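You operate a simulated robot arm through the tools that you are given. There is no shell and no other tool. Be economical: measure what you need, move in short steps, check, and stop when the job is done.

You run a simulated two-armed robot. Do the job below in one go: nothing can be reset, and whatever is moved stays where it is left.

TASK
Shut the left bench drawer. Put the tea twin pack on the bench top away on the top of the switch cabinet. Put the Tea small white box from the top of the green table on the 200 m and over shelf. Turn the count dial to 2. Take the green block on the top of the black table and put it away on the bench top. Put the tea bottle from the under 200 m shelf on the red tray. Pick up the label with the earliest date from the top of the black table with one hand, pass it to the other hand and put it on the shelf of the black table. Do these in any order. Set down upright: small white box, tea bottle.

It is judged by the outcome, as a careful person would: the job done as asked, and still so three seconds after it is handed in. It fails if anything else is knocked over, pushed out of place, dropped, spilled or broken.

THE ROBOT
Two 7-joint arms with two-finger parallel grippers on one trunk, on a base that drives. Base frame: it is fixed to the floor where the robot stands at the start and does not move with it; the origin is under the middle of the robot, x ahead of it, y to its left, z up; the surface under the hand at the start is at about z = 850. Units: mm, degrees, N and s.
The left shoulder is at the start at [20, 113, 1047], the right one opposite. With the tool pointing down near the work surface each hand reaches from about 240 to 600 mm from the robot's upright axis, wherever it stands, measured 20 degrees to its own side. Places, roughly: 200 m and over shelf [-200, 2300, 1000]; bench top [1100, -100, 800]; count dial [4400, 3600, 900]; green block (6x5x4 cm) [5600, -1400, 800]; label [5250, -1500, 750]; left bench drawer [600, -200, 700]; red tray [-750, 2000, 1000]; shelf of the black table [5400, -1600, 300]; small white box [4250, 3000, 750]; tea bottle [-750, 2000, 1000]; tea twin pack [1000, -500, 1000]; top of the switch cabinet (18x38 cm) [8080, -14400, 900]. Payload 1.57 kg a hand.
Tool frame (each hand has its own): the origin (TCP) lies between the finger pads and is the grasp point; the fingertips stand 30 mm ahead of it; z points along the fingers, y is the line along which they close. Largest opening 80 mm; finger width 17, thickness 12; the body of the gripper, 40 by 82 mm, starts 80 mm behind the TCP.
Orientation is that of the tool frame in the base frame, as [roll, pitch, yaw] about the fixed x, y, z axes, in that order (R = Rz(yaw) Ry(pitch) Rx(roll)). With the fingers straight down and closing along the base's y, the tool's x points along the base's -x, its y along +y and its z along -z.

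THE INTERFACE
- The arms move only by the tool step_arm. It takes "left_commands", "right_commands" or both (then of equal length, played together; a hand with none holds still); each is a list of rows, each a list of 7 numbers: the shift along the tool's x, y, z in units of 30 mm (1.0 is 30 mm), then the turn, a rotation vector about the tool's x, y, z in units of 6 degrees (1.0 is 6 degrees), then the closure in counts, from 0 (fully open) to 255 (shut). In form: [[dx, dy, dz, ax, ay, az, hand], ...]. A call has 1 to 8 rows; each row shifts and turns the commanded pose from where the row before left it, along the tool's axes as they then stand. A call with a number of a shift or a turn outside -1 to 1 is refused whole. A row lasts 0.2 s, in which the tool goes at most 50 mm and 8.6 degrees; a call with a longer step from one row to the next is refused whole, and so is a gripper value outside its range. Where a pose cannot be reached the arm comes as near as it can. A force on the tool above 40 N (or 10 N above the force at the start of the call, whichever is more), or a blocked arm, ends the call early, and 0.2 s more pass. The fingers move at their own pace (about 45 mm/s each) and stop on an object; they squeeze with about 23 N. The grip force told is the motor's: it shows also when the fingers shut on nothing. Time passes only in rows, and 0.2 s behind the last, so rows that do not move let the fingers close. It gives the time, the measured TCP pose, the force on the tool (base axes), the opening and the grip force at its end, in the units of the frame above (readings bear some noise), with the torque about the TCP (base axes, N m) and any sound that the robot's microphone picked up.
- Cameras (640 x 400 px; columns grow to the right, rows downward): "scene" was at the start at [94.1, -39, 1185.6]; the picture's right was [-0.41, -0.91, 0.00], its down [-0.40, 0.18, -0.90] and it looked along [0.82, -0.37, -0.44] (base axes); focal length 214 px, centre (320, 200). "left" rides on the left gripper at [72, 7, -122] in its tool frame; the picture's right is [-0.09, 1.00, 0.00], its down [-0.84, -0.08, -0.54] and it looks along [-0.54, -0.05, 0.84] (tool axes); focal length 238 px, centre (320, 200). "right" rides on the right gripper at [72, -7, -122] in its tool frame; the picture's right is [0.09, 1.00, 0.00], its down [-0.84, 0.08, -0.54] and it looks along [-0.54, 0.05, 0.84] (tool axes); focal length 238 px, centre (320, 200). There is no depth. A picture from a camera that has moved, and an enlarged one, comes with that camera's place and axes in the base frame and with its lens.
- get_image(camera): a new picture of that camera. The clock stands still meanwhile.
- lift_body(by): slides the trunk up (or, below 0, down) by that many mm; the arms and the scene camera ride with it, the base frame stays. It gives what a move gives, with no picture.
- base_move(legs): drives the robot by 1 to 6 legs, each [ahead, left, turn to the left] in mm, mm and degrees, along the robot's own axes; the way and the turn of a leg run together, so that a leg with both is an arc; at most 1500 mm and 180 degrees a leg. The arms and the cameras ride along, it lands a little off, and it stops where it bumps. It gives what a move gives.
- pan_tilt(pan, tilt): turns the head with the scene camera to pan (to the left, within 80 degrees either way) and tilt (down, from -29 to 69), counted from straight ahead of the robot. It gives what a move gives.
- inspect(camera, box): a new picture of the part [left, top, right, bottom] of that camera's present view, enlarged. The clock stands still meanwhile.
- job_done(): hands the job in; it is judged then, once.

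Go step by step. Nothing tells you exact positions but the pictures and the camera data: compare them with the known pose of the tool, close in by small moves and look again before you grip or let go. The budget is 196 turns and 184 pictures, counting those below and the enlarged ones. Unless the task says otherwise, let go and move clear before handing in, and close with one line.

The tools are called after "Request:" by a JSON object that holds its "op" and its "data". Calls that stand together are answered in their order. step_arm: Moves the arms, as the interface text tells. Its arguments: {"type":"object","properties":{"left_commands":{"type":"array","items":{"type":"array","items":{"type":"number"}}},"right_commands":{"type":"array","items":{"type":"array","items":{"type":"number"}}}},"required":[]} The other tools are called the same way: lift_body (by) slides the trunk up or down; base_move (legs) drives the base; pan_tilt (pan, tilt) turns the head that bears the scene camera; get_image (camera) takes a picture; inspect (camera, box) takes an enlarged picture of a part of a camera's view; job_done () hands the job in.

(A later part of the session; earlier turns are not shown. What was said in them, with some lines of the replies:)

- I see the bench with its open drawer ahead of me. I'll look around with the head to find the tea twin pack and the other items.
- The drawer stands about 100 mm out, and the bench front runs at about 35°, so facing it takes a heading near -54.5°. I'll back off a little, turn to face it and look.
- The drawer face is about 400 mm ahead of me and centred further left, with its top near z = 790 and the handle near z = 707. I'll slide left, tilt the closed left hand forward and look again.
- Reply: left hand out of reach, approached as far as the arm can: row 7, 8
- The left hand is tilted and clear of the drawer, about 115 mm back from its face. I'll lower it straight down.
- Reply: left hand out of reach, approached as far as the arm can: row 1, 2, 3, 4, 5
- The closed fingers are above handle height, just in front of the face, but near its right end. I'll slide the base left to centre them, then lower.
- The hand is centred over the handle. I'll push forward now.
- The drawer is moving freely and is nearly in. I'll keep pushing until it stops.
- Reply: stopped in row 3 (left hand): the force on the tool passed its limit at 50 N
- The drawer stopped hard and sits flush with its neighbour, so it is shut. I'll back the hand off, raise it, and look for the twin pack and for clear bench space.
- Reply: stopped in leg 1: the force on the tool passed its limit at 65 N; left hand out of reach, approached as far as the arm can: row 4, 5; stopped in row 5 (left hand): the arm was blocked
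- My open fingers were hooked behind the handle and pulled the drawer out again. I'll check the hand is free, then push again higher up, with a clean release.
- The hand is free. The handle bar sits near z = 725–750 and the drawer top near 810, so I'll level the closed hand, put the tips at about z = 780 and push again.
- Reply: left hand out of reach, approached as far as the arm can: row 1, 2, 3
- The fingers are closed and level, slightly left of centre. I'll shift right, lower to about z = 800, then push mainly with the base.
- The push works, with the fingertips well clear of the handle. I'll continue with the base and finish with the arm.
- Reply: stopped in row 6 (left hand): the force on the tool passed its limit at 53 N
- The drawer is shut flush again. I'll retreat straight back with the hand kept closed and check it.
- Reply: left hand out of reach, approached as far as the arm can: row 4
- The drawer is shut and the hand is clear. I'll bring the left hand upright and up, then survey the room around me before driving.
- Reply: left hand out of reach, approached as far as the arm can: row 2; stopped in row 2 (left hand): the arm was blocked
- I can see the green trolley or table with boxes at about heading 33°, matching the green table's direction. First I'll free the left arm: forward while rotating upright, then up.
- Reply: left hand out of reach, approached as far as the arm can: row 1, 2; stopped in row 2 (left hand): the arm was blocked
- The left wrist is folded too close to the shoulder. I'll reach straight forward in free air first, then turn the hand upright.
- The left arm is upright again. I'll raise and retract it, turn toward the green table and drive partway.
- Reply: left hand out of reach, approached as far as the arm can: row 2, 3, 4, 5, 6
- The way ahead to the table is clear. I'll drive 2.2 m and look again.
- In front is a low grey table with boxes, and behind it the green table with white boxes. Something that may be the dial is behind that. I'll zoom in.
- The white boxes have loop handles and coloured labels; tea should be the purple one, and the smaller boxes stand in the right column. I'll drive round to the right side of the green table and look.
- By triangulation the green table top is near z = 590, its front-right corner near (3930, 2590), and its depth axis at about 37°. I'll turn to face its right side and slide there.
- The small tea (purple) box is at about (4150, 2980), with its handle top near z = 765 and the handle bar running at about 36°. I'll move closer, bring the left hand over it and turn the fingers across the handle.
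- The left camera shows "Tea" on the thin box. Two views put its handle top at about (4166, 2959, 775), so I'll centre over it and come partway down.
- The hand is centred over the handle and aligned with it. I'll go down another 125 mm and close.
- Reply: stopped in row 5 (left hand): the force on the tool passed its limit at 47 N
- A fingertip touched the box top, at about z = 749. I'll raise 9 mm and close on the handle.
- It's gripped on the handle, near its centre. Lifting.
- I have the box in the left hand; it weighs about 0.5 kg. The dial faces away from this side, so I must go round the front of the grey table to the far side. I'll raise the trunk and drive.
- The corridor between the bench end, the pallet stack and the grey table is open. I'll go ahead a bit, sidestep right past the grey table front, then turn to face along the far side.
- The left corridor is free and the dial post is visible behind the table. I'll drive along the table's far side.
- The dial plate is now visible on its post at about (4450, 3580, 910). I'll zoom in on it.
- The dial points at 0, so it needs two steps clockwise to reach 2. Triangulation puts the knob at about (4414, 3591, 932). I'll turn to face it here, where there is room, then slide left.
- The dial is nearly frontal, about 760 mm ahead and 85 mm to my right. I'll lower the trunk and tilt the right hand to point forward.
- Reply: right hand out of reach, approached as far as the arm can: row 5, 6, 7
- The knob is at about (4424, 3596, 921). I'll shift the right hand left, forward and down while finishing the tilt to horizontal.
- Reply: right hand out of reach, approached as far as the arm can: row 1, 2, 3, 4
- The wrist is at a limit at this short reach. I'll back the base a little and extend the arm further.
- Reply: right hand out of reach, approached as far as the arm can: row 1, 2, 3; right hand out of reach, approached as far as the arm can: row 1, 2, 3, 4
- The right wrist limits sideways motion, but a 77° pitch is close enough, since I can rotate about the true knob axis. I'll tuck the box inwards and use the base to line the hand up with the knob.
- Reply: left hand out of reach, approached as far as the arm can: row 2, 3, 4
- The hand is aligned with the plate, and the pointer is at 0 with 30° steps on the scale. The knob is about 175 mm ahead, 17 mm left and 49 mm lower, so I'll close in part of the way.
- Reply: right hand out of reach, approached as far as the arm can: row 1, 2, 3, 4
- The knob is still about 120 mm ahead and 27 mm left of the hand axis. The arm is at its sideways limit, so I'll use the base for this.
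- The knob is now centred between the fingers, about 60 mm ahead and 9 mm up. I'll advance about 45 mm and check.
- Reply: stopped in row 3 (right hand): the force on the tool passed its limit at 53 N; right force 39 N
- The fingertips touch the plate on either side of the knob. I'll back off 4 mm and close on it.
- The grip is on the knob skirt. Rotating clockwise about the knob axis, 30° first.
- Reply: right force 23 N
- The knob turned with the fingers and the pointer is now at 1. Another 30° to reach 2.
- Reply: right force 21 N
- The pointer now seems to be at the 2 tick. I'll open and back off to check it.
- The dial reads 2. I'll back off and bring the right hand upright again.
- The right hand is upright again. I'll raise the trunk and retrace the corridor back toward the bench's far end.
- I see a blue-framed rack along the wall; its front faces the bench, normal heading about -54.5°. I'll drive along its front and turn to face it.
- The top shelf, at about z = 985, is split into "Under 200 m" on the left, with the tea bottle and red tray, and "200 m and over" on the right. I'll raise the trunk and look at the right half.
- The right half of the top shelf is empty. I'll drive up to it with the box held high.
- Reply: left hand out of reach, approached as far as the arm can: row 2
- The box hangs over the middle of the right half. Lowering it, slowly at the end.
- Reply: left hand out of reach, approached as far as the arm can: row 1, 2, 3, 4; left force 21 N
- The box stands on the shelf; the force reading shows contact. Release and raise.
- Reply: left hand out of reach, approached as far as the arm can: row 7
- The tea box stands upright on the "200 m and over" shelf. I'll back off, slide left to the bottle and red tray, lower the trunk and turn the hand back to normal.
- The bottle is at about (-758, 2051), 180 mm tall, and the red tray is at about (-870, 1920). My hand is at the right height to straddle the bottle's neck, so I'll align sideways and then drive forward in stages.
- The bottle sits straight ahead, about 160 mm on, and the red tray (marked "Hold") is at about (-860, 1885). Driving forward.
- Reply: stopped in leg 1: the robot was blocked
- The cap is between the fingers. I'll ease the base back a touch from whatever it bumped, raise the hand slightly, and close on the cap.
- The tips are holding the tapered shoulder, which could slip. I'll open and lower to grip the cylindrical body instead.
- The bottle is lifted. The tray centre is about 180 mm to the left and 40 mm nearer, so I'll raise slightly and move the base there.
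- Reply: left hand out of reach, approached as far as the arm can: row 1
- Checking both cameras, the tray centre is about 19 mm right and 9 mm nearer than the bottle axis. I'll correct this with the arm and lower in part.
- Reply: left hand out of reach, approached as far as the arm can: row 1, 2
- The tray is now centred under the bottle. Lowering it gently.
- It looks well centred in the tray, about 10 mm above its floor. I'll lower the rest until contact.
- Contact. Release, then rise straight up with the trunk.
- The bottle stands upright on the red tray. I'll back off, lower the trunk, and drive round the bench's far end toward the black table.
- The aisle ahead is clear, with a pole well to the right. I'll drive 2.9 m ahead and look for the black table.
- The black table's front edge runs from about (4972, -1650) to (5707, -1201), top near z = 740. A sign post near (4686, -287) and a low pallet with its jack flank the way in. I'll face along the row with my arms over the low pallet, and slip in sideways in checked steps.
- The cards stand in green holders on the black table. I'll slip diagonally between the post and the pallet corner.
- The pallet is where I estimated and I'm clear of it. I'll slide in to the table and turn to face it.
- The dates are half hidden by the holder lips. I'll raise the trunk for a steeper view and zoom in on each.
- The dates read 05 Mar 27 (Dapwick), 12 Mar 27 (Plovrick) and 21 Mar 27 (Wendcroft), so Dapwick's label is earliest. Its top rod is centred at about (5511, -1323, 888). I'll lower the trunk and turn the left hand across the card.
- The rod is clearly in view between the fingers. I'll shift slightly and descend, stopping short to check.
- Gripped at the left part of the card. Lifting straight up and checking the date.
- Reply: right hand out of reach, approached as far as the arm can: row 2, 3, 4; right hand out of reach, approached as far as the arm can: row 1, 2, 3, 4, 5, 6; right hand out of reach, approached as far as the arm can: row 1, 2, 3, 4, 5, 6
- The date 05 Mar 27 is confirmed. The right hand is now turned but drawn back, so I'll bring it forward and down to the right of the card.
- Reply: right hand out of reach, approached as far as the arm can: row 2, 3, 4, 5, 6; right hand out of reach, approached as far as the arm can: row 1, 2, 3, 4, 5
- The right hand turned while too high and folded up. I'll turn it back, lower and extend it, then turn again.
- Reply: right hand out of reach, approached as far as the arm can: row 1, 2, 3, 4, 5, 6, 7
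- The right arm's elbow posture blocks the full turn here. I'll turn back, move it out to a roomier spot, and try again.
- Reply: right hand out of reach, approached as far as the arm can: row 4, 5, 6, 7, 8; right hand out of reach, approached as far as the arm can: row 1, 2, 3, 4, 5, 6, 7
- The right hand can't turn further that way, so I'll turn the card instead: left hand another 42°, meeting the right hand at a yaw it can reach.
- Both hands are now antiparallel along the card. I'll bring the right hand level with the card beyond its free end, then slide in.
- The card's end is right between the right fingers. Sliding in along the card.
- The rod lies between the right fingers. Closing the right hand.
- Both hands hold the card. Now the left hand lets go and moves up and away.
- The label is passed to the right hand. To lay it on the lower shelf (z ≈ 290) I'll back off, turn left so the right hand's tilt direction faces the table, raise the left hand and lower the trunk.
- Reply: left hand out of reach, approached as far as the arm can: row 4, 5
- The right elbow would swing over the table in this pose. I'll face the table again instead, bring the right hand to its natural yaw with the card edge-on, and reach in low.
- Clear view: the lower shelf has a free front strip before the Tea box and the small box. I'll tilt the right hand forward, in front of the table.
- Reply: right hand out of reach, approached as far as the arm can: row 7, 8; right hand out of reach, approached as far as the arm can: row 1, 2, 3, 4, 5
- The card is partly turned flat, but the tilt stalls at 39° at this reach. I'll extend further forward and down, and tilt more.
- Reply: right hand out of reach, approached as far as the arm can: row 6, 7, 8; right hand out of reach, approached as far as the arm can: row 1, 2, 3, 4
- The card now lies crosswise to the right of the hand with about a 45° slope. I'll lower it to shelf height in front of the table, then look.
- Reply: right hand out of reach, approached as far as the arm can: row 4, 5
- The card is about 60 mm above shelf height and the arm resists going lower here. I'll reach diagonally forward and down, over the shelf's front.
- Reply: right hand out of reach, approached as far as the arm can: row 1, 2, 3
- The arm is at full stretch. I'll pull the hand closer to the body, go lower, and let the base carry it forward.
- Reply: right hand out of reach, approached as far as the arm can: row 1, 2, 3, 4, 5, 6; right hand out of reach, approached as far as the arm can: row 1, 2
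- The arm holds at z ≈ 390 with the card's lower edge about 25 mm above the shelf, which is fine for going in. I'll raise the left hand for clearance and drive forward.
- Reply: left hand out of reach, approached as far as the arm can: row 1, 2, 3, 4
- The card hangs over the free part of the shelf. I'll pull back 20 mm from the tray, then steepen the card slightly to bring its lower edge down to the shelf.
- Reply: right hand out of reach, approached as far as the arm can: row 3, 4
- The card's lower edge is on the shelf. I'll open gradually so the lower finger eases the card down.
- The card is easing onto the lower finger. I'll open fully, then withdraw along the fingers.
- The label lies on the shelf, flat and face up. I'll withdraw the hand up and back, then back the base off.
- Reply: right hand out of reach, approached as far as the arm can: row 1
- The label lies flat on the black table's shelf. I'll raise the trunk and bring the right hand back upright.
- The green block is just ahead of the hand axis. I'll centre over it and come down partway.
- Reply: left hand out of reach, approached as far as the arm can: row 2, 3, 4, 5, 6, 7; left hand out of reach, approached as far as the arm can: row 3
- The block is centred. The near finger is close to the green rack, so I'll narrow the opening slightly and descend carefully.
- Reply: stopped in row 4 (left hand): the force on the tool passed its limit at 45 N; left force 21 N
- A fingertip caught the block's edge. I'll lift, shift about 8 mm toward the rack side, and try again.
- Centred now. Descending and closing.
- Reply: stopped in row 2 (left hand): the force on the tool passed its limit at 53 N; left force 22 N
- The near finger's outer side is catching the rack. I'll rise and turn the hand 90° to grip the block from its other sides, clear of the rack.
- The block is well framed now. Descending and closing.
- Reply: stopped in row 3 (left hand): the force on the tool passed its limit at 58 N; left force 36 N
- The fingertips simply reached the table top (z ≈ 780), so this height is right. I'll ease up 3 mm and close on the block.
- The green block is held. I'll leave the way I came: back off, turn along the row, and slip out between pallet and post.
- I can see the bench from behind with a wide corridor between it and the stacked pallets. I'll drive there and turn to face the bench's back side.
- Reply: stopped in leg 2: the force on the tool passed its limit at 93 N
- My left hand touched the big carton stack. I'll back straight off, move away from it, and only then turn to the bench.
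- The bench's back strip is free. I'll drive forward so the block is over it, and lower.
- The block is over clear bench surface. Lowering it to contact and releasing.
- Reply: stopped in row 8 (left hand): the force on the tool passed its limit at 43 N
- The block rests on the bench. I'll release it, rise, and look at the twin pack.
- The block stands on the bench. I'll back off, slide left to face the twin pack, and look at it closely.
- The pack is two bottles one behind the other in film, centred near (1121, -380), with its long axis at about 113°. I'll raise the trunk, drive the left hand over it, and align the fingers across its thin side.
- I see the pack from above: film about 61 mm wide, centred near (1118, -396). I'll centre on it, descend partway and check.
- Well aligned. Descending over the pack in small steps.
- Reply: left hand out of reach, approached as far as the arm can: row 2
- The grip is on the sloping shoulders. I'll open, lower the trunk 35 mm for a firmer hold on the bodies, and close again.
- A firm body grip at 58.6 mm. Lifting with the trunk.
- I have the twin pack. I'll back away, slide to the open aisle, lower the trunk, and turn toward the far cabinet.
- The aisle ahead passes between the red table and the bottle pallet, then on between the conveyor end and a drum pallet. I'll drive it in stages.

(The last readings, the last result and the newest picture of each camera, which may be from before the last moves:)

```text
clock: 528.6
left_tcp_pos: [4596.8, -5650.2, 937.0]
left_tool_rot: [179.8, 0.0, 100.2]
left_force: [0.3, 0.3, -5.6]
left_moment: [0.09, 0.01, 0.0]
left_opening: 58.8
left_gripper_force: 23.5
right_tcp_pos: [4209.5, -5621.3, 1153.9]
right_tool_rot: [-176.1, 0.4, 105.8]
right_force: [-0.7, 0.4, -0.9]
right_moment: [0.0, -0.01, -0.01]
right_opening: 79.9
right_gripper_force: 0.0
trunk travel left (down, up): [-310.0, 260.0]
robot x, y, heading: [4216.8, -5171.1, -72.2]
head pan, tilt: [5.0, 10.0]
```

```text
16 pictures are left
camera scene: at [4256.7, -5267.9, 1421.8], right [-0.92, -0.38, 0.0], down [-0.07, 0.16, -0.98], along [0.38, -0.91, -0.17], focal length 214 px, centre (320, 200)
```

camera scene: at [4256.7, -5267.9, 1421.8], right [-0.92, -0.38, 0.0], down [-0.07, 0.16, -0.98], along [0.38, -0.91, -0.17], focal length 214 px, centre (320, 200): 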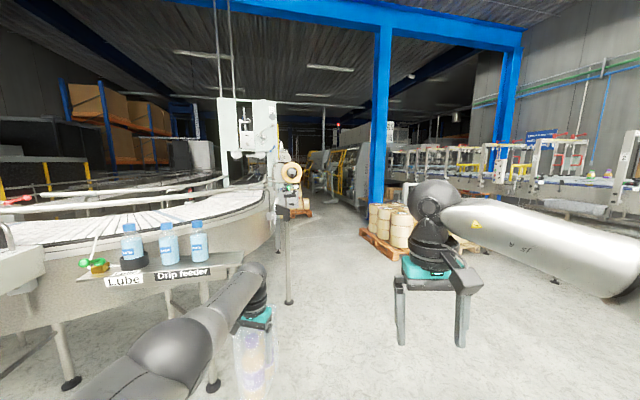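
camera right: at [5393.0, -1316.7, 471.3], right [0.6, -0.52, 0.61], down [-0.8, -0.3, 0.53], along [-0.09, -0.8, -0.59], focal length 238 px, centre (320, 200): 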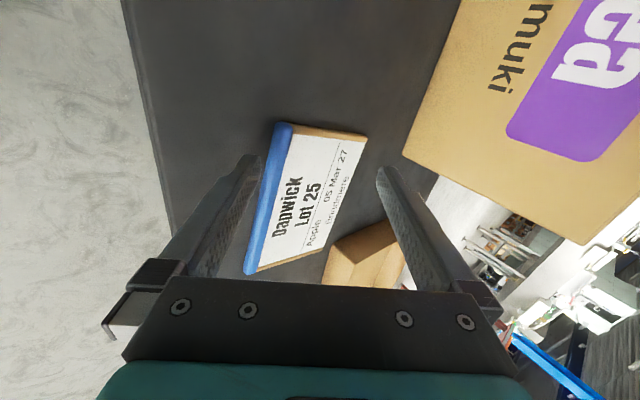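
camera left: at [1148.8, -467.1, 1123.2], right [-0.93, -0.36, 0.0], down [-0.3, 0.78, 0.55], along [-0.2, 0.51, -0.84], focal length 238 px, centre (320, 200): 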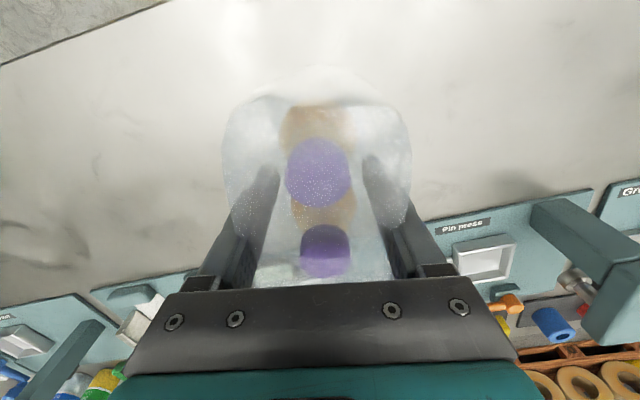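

The conveyor is on the left and the drum pallet is ahead on the right. I'll pass well clear of the conveyor, then cut diagonally between it and the drums.

Request:
{"op": "base_move", "data": {"legs": [[0, 0, -12.5], [1435, 0, 0], [0, 0, 26], [1100, 0, 0], [1100, 0, 0]]}}

Request:
{"op": "get_image", "data": {"camera": "scene"}}

```text
clock: 548.4
left_tcp_pos: [5927.7, -8910.6, 938.1]
left_tool_rot: [179.9, 0.0, 112.7]
left_force: [-0.4, 0.4, -5.4]
left_moment: [0.08, 0.03, 0.02]
left_opening: 58.8
left_gripper_force: 23.0
right_tcp_pos: [5542.7, -8968.7, 1152.9]
right_tool_rot: [-176.4, 0.5, 118.4]
right_force: [0.3, 0.6, 0.5]
right_moment: [0.07, 0.01, 0.01]
right_opening: 80.0
right_gripper_force: 0.0
trunk travel left (down, up): [-310.0, 260.0]
robot x, y, heading: [5452.6, -8529.1, -59.7]
head pan, tilt: [5.0, 10.0]
```

```text
15 pictures are left
camera scene: at [5512.3, -8613.9, 1421.7], right [-0.82, -0.58, 0.0], down [-0.1, 0.14, -0.98], along [0.57, -0.81, -0.17], focal length 214 px, centre (320, 200)
```

scene: 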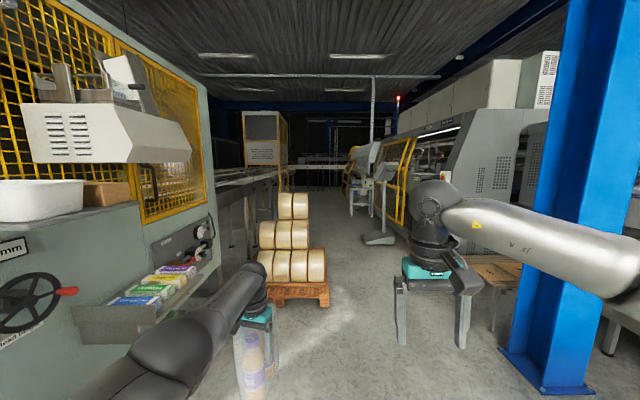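

Next gap: between the roll pallet on the left and the blue column on the right. I'll go through its middle.

Request:
{"op": "base_move", "data": {"legs": [[0, 0, -18], [1000, 0, 0], [960, 0, 0], [0, 0, 12]]}}

Request:
{"op": "get_image", "data": {"camera": "scene"}}

```text
clock: 560.0
left_tcp_pos: [6244.6, -10892.6, 938.2]
left_tool_rot: [179.9, 0.0, 104.6]
left_force: [-0.3, -0.2, -5.5]
left_moment: [0.06, 0.02, -0.02]
left_opening: 58.8
left_gripper_force: 23.6
right_tcp_pos: [5856.4, -10892.6, 1153.5]
right_tool_rot: [-176.3, 0.4, 110.1]
right_force: [-0.3, -0.3, -0.9]
right_moment: [0.0, 0.02, -0.01]
right_opening: 79.9
right_gripper_force: 0.1
trunk travel left (down, up): [-310.0, 260.0]
robot x, y, heading: [5827.6, -10447.0, -68.4]
head pan, tilt: [5.0, 10.0]
```

```text
14 pictures are left
camera scene: at [5877.3, -10538.0, 1421.8], right [-0.89, -0.45, 0.0], down [-0.08, 0.16, -0.98], along [0.45, -0.88, -0.17], focal length 214 px, centre (320, 200)
```

scene: 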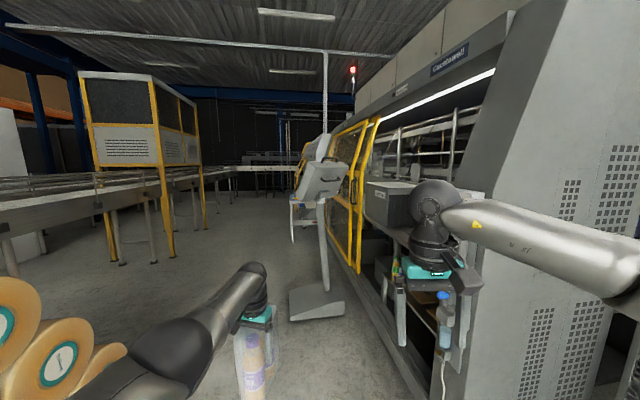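

Ahead stands a control pedestal; I'll swing left of it, clear of the rolls pallet, then face the cabinet's direction.

Request:
{"op": "base_move", "data": {"legs": [[0, 0, 12.4], [721, 0, 0], [0, 0, 26.3], [962, 0, 0], [962, 0, 0], [0, 0, -50]]}}

Request:
{"op": "get_image", "data": {"camera": "scene"}}

```text
clock: 577.6
left_tcp_pos: [8216.8, -12552.2, 937.8]
left_tool_rot: [179.8, 0.0, 92.7]
left_force: [0.1, -0.4, -5.4]
left_moment: [0.08, 0.03, -0.02]
left_opening: 58.9
left_gripper_force: 23.0
right_tcp_pos: [7835.8, -12472.6, 1152.8]
right_tool_rot: [-176.2, 0.4, 98.3]
right_force: [0.5, 0.0, 0.5]
right_moment: [-0.03, -0.03, 0.01]
right_opening: 79.8
right_gripper_force: 0.0
trunk travel left (down, up): [-310.0, 260.0]
robot x, y, heading: [7901.1, -12030.0, -80.1]
head pan, tilt: [5.0, 10.0]
```

```text
13 pictures are left
camera scene: at [7929.9, -12129.3, 1421.8], right [-0.97, -0.26, 0.0], down [-0.04, 0.17, -0.98], along [0.25, -0.95, -0.17], focal length 214 px, centre (320, 200)
```

scene: 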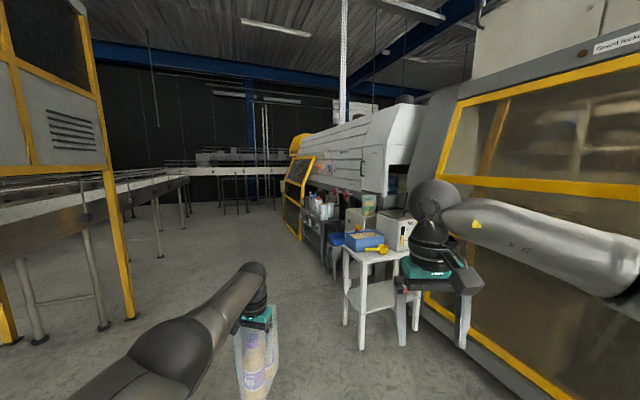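

Request:
{"op": "inspect", "data": {"camera": "scene", "box": [280, 170, 440, 310]}}

```text
2.86 times, centred on (360, 240) of scene
camera zoom: at [7929.9, -12129.3, 1421.8], right [-0.97, -0.26, 0.0], down [-0.04, 0.17, -0.98], along [0.25, -0.95, -0.17], focal length 613 px, centre (206, 86)
```

zoom: 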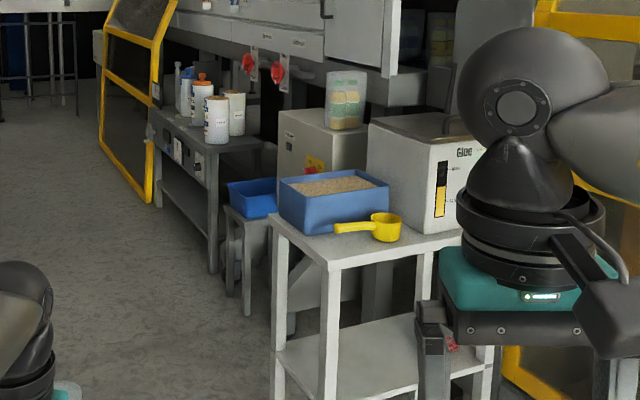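

The beige switch cabinet with its warning label stands past the white table, and an apple twin pack already sits on its near end. The far half of its top is free. I'll raise the pack, drive down the aisle alongside, and turn to face it.

Request:
{"op": "lift_body", "data": {"by": 200}}

Request:
{"op": "base_move", "data": {"legs": [[0, 0, 25.6], [940, -60, 0], [940, -60, 0], [0, 0, -90]]}}

Request:
{"op": "pan_tilt", "data": {"pan": 10, "tilt": 32}}

Request:
{"op": "get_image", "data": {"camera": "scene"}}

```text
clock: 579.8
left_tcp_pos: [8216.6, -12552.0, 1137.3]
left_tool_rot: [179.9, 0.0, 92.6]
left_force: [-0.3, 1.0, -5.2]
left_moment: [0.07, -0.01, 0.01]
left_opening: 58.6
left_gripper_force: 23.2
right_tcp_pos: [7836.0, -12471.9, 1354.4]
right_tool_rot: [-176.2, 0.4, 98.4]
right_force: [0.6, -0.4, 0.1]
right_moment: [0.05, -0.04, 0.02]
right_opening: 80.4
right_gripper_force: 0.0
trunk travel left (down, up): [-510.0, 60.0]
robot x, y, heading: [7903.9, -12028.2, -80.2]
head pan, tilt: [5.0, 10.0]
```

```text
clock: 594.4
left_tcp_pos: [8571.0, -14141.8, 1138.3]
left_tool_rot: [179.9, 0.0, 27.8]
left_force: [1.0, 0.3, -6.0]
left_moment: [0.05, -0.06, 0.01]
left_opening: 58.7
left_gripper_force: 23.3
right_tcp_pos: [8481.3, -13762.5, 1353.4]
right_tool_rot: [-176.2, 0.4, 33.5]
right_force: [-0.2, 0.0, -0.6]
right_moment: [0.04, 0.0, 0.01]
right_opening: 79.9
right_gripper_force: 0.1
trunk travel left (down, up): [-510.0, 60.0]
robot x, y, heading: [8913.1, -13637.2, -144.5]
head pan, tilt: [5.0, 10.0]
```

```text
clock: 595.2
left_tcp_pos: [8571.9, -14142.9, 1137.8]
left_tool_rot: [179.9, 0.0, 27.8]
left_force: [0.6, 0.1, -5.2]
left_moment: [0.04, -0.05, 0.02]
left_opening: 58.9
left_gripper_force: 23.2
right_tcp_pos: [8479.8, -13763.8, 1354.0]
right_tool_rot: [-176.1, 0.4, 33.5]
right_force: [0.3, -0.4, -0.3]
right_moment: [-0.01, 0.01, 0.0]
right_opening: 80.0
right_gripper_force: 0.0
trunk travel left (down, up): [-510.0, 60.0]
robot x, y, heading: [8915.2, -13637.5, -144.7]
head pan, tilt: [10.0, 32.0]
```

```text
11 pictures are left
camera scene: at [8841.3, -13707.0, 1586.3], right [-0.71, 0.7, 0.0], down [0.37, 0.38, -0.85], along [-0.6, -0.6, -0.53], focal length 214 px, centre (320, 200)
```

scene: 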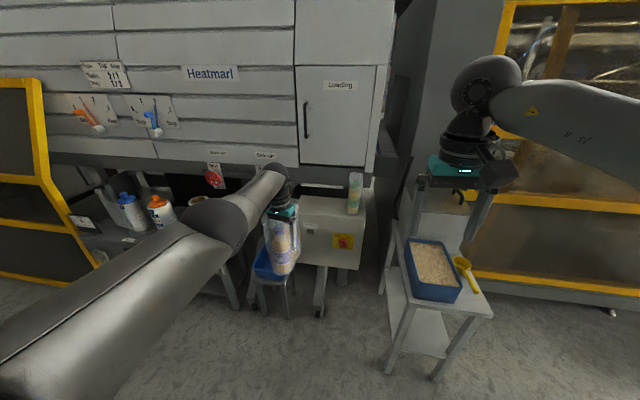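

Request:
{"op": "inspect", "data": {"camera": "scene", "box": [250, 160, 390, 280]}}

```text
3.33 times, centred on (320, 220) of scene
camera zoom: at [8841.3, -13707.0, 1586.3], right [-0.71, 0.7, 0.0], down [0.37, 0.38, -0.85], along [-0.6, -0.6, -0.53], focal length 715 px, centre (320, 133)
```

zoom: 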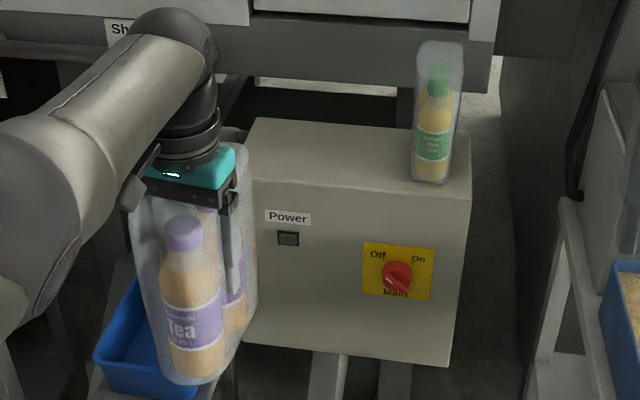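

The cabinet top spans roughly t −1890…−1697, with the apple pack on the right and room on the left. I'll square up the pack and drive forward in two stages.

Request:
{"op": "step_arm", "data": {"left_commands": [[0, 0, 0, 0, 0, -0.65, 255], [0, 0, 0, 0, 0, -0.65, 255]]}}

Request:
{"op": "base_move", "data": {"legs": [[430, -52, 0]]}}

Request:
{"op": "get_image", "data": {"camera": "left"}}

Request:
{"op": "inspect", "data": {"camera": "scene", "box": [220, 130, 420, 300]}}

```text
clock: 595.9
left_tcp_pos: [8571.4, -14141.8, 1138.4]
left_tool_rot: [179.9, 0.0, 35.7]
left_force: [0.7, -0.5, -4.9]
left_moment: [0.06, -0.05, -0.01]
left_opening: 58.9
left_gripper_force: 22.8
right_tcp_pos: [8481.3, -13763.4, 1353.5]
right_tool_rot: [-176.2, 0.4, 33.5]
right_force: [0.0, -0.2, 0.3]
right_moment: [-0.03, -0.02, 0.01]
right_opening: 80.1
right_gripper_force: 0.0
trunk travel left (down, up): [-510.0, 60.0]
robot x, y, heading: [8914.7, -13635.0, -145.0]
head pan, tilt: [10.0, 32.0]
```

```text
clock: 598.5
left_tcp_pos: [8187.1, -14348.2, 1138.4]
left_tool_rot: [179.8, -0.1, 35.6]
left_force: [0.2, -0.4, -5.8]
left_moment: [0.05, -0.03, 0.06]
left_opening: 58.6
left_gripper_force: 23.1
right_tcp_pos: [8097.5, -13971.1, 1353.1]
right_tool_rot: [-176.1, 0.3, 33.5]
right_force: [0.2, 0.5, 0.5]
right_moment: [0.04, -0.01, 0.0]
right_opening: 79.9
right_gripper_force: 0.1
trunk travel left (down, up): [-510.0, 60.0]
robot x, y, heading: [8531.9, -13842.0, -144.6]
head pan, tilt: [10.0, 32.0]
```

```text
9 pictures are left
camera left: at [8249.7, -14313.8, 1260.6], right [0.51, -0.86, 0.0], down [-0.73, -0.42, 0.54], along [-0.47, -0.27, -0.84], focal length 238 px, centre (320, 200)
```

left: 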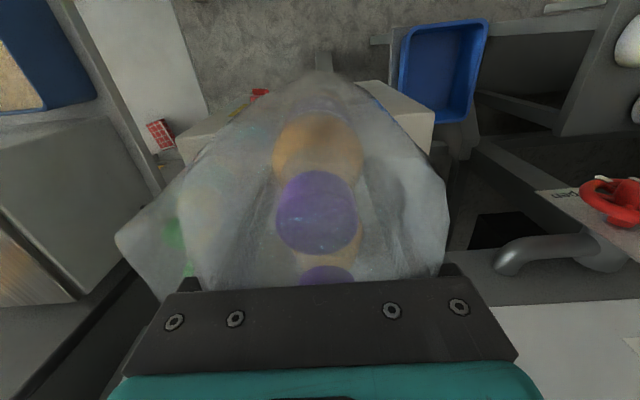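

```text
2.35 times, centred on (320, 215) of scene
camera zoom: at [8457.1, -13914.2, 1586.3], right [-0.71, 0.7, 0.0], down [0.37, 0.38, -0.85], along [-0.6, -0.6, -0.53], focal length 505 px, centre (320, 165)
```

zoom: 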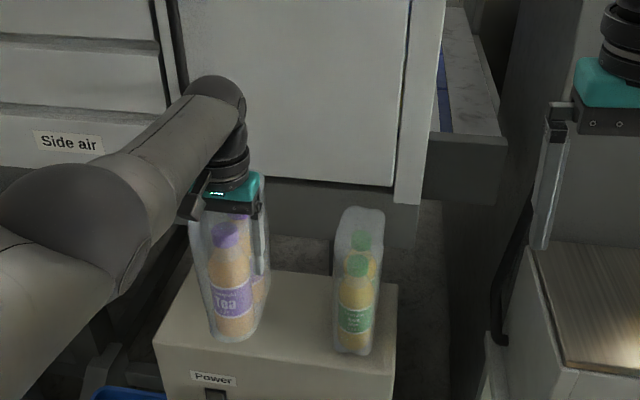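

The machine panel sits well behind the cabinet. I'll go forward another 114 mm and check the overlap before lowering.

Request:
{"op": "base_move", "data": {"legs": [[114, 0, 0]]}}

Request:
{"op": "inspect", "data": {"camera": "scene", "box": [200, 160, 400, 330]}}

```text
clock: 599.7
left_tcp_pos: [8096.5, -14414.2, 1138.2]
left_tool_rot: [179.9, -0.2, 35.7]
left_force: [-0.1, -0.4, -5.3]
left_moment: [0.07, -0.04, 0.0]
left_opening: 58.7
left_gripper_force: 23.2
right_tcp_pos: [8006.7, -14037.0, 1353.8]
right_tool_rot: [-176.2, 0.4, 33.5]
right_force: [-0.2, 0.5, 0.2]
right_moment: [0.01, 0.0, -0.03]
right_opening: 80.0
right_gripper_force: 0.2
trunk travel left (down, up): [-510.0, 60.0]
robot x, y, heading: [8438.1, -13905.2, -144.6]
head pan, tilt: [10.0, 32.0]
```

```text
2.35 times, centred on (300, 245) of scene
camera zoom: at [8365.1, -13979.4, 1586.3], right [-0.71, 0.7, 0.0], down [0.37, 0.38, -0.85], along [-0.6, -0.6, -0.53], focal length 505 px, centre (367, 94)
```

zoom: 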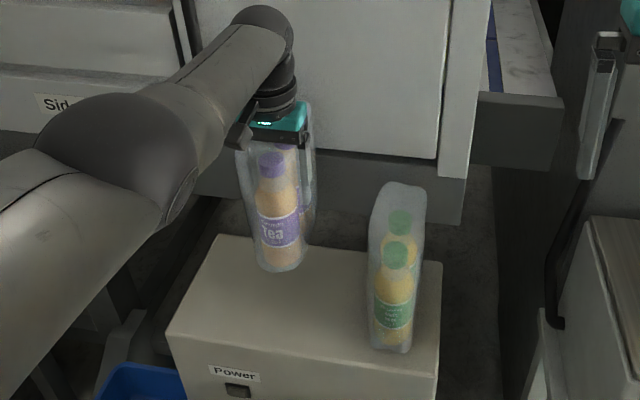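

The pack is over the free half. Lowering with the trunk, then fine steps to contact.

Request:
{"op": "lift_body", "data": {"by": -105}}

Request:
{"op": "inspect", "data": {"camera": "scene", "box": [200, 130, 400, 300]}}

```text
clock: 601.1
left_tcp_pos: [8095.4, -14415.2, 1032.6]
left_tool_rot: [180.0, -0.2, 35.6]
left_force: [-0.1, -1.0, -5.9]
left_moment: [0.06, -0.05, 0.01]
left_opening: 58.8
left_gripper_force: 22.5
right_tcp_pos: [8006.0, -14036.2, 1248.8]
right_tool_rot: [-176.2, 0.5, 33.5]
right_force: [1.2, -0.5, -0.2]
right_moment: [0.01, 0.0, -0.01]
right_opening: 80.5
right_gripper_force: 0.1
trunk travel left (down, up): [-405.0, 165.0]
robot x, y, heading: [8435.5, -13906.2, -144.8]
head pan, tilt: [10.0, 32.0]
```

```text
2.35 times, centred on (300, 215) of scene
camera zoom: at [8365.6, -13979.0, 1481.4], right [-0.71, 0.7, 0.0], down [0.37, 0.38, -0.85], along [-0.6, -0.6, -0.53], focal length 505 px, centre (367, 165)
```

zoom: 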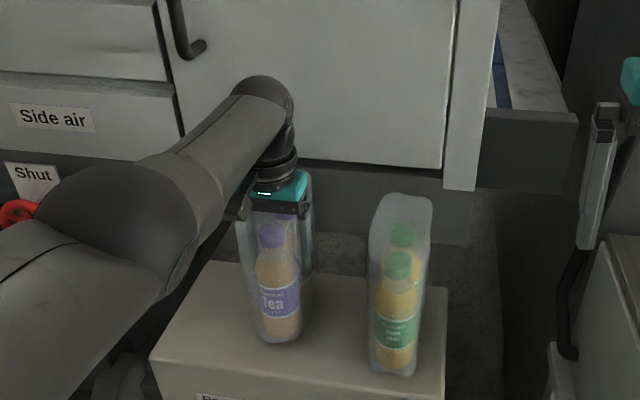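

Request:
{"op": "step_arm", "data": {"left_commands": [[0, 0, 0.2, 0, 0, 0, 255], [0, 0, 0.15, 0, 0, 0, 255], [0, 0, 0.1, 0, 0, 0, 255], [0, 0, 0, 0, 0, 0, 255]]}}

Request:
{"op": "step_arm", "data": {"left_commands": [[0, 0, 0.1, 0, 0, 0, 255], [0, 0, 0.1, 0, 0, 0, 255], [0, 0, 0, 0, 0, 0, 255]]}}

```text
clock: 602.1
left_tcp_pos: [8096.6, -14413.3, 1020.4]
left_tool_rot: [179.9, 0.1, 35.7]
left_force: [0.8, -1.4, -1.1]
left_moment: [-0.15, 0.17, 0.04]
left_opening: 58.9
left_gripper_force: 23.7
right_tcp_pos: [8005.3, -14036.1, 1249.2]
right_tool_rot: [-176.2, 0.5, 33.5]
right_force: [-0.1, -0.6, 0.3]
right_moment: [0.04, 0.01, -0.01]
right_opening: 80.2
right_gripper_force: 0.1
trunk travel left (down, up): [-405.0, 165.0]
robot x, y, heading: [8435.4, -13910.3, -144.8]
head pan, tilt: [10.0, 32.0]
```

```text
clock: 602.9
left_tcp_pos: [8097.9, -14412.3, 1019.9]
left_tool_rot: [179.8, 0.3, 35.5]
left_force: [-0.6, -1.8, 13.6]
left_moment: [0.12, 0.13, -0.03]
left_opening: 58.9
left_gripper_force: 23.3
left hand out of reach, approached as far as the arm can: row 1
right_tcp_pos: [8005.9, -14034.6, 1248.3]
right_tool_rot: [-176.2, 0.6, 33.5]
right_force: [-0.4, -0.5, -0.7]
right_moment: [0.02, -0.02, 0.0]
right_opening: 80.0
right_gripper_force: 0.1
trunk travel left (down, up): [-405.0, 165.0]
robot x, y, heading: [8434.4, -13910.7, -144.9]
head pan, tilt: [10.0, 32.0]
```

Contact: the pack stands on the cabinet top. I'll open and rise straight up.

Request:
{"op": "step_arm", "data": {"left_commands": [[0, 0, -0.05, 0, 0, 0, 200], [0, 0, 0, 0, 0, 0, 100], [0, 0, 0, 0, 0, 0, 0], [0, 0, 0, 0, 0, 0, 0], [0, 0, 0, 0, 0, 0, 0]]}}

Request:
{"op": "lift_body", "data": {"by": 160}}

Request:
{"op": "inspect", "data": {"camera": "scene", "box": [200, 160, 400, 330]}}

```text
clock: 604.1
left_tcp_pos: [8098.1, -14412.7, 1018.2]
left_tool_rot: [179.9, -0.1, 35.8]
left_force: [0.0, -0.1, -0.2]
left_moment: [-0.03, 0.0, 0.0]
left_opening: 79.9
left_gripper_force: 0.0
right_tcp_pos: [8006.3, -14036.6, 1249.1]
right_tool_rot: [-176.3, 0.6, 33.5]
right_force: [-0.1, -0.4, 0.0]
right_moment: [0.02, 0.01, -0.01]
right_opening: 80.3
right_gripper_force: 0.1
trunk travel left (down, up): [-405.0, 165.0]
robot x, y, heading: [8432.8, -13903.5, -144.7]
head pan, tilt: [10.0, 32.0]
```

```text
clock: 605.9
left_tcp_pos: [8098.7, -14414.6, 1177.8]
left_tool_rot: [179.9, -0.1, 35.7]
left_force: [-0.1, 0.0, 0.1]
left_moment: [0.0, 0.01, 0.04]
left_opening: 79.8
left_gripper_force: 0.1
right_tcp_pos: [8005.7, -14035.8, 1408.8]
right_tool_rot: [-176.2, 0.5, 33.5]
right_force: [0.4, 0.1, -0.1]
right_moment: [0.03, -0.02, -0.02]
right_opening: 80.2
right_gripper_force: 0.2
trunk travel left (down, up): [-565.0, 5.0]
robot x, y, heading: [8437.9, -13907.6, -144.8]
head pan, tilt: [10.0, 32.0]
```

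```text
2.35 times, centred on (300, 245) of scene
camera zoom: at [8365.7, -13978.6, 1641.2], right [-0.71, 0.7, 0.0], down [0.37, 0.38, -0.85], along [-0.6, -0.6, -0.53], focal length 505 px, centre (367, 94)
```

zoom: 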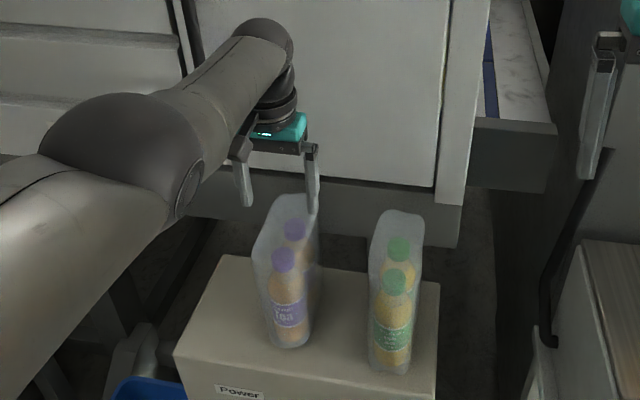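

The pack stands upright beside the apple pack. I'll back straight out along its axis, with the fingers clear on both sides, and check.

Request:
{"op": "base_move", "data": {"legs": [[-350, 0, 0]]}}

Request:
{"op": "inspect", "data": {"camera": "scene", "box": [230, 140, 400, 280]}}

```text
clock: 608.2
left_tcp_pos: [8380.5, -14214.0, 1178.3]
left_tool_rot: [179.9, 0.1, 35.6]
left_force: [1.0, 0.3, 0.5]
left_moment: [-0.01, 0.0, -0.02]
left_opening: 80.4
left_gripper_force: 0.0
right_tcp_pos: [8288.9, -13835.9, 1407.5]
right_tool_rot: [-176.1, 0.5, 33.5]
right_force: [0.3, 0.0, -0.2]
right_moment: [-0.03, -0.02, 0.0]
right_opening: 80.0
right_gripper_force: 0.0
trunk travel left (down, up): [-565.0, 5.0]
robot x, y, heading: [8717.1, -13707.9, -144.9]
head pan, tilt: [10.0, 32.0]
```

```text
2.86 times, centred on (315, 210) of scene
camera zoom: at [8648.5, -13778.8, 1641.3], right [-0.71, 0.7, 0.0], down [0.37, 0.38, -0.85], along [-0.6, -0.6, -0.53], focal length 613 px, centre (334, 171)
```

zoom: 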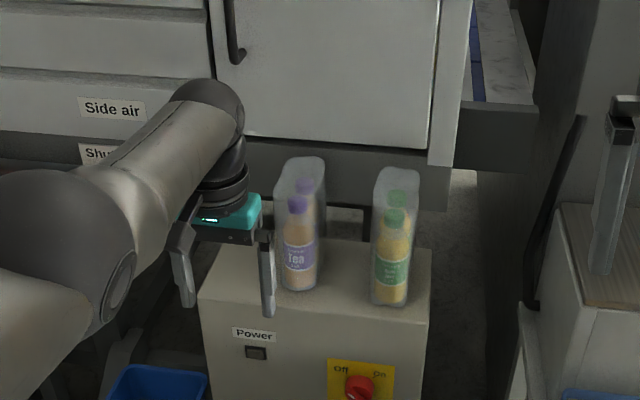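

The tea pack stands upright on the cabinet top and both hands are empty and clear. The drawer was shut flush when I last saw it. The dial reads 2. The white box, tea bottle, label and green block are all in their places. Handing in.

Request:
{"op": "job_done", "data": {}}

```text
The job is handed in.
```

All seven tasks are done and handed in, but on the way to the bench my left hand, holding the green block, bumped the carton stack behind it (93 N); from where I stood it looked undisturbed.
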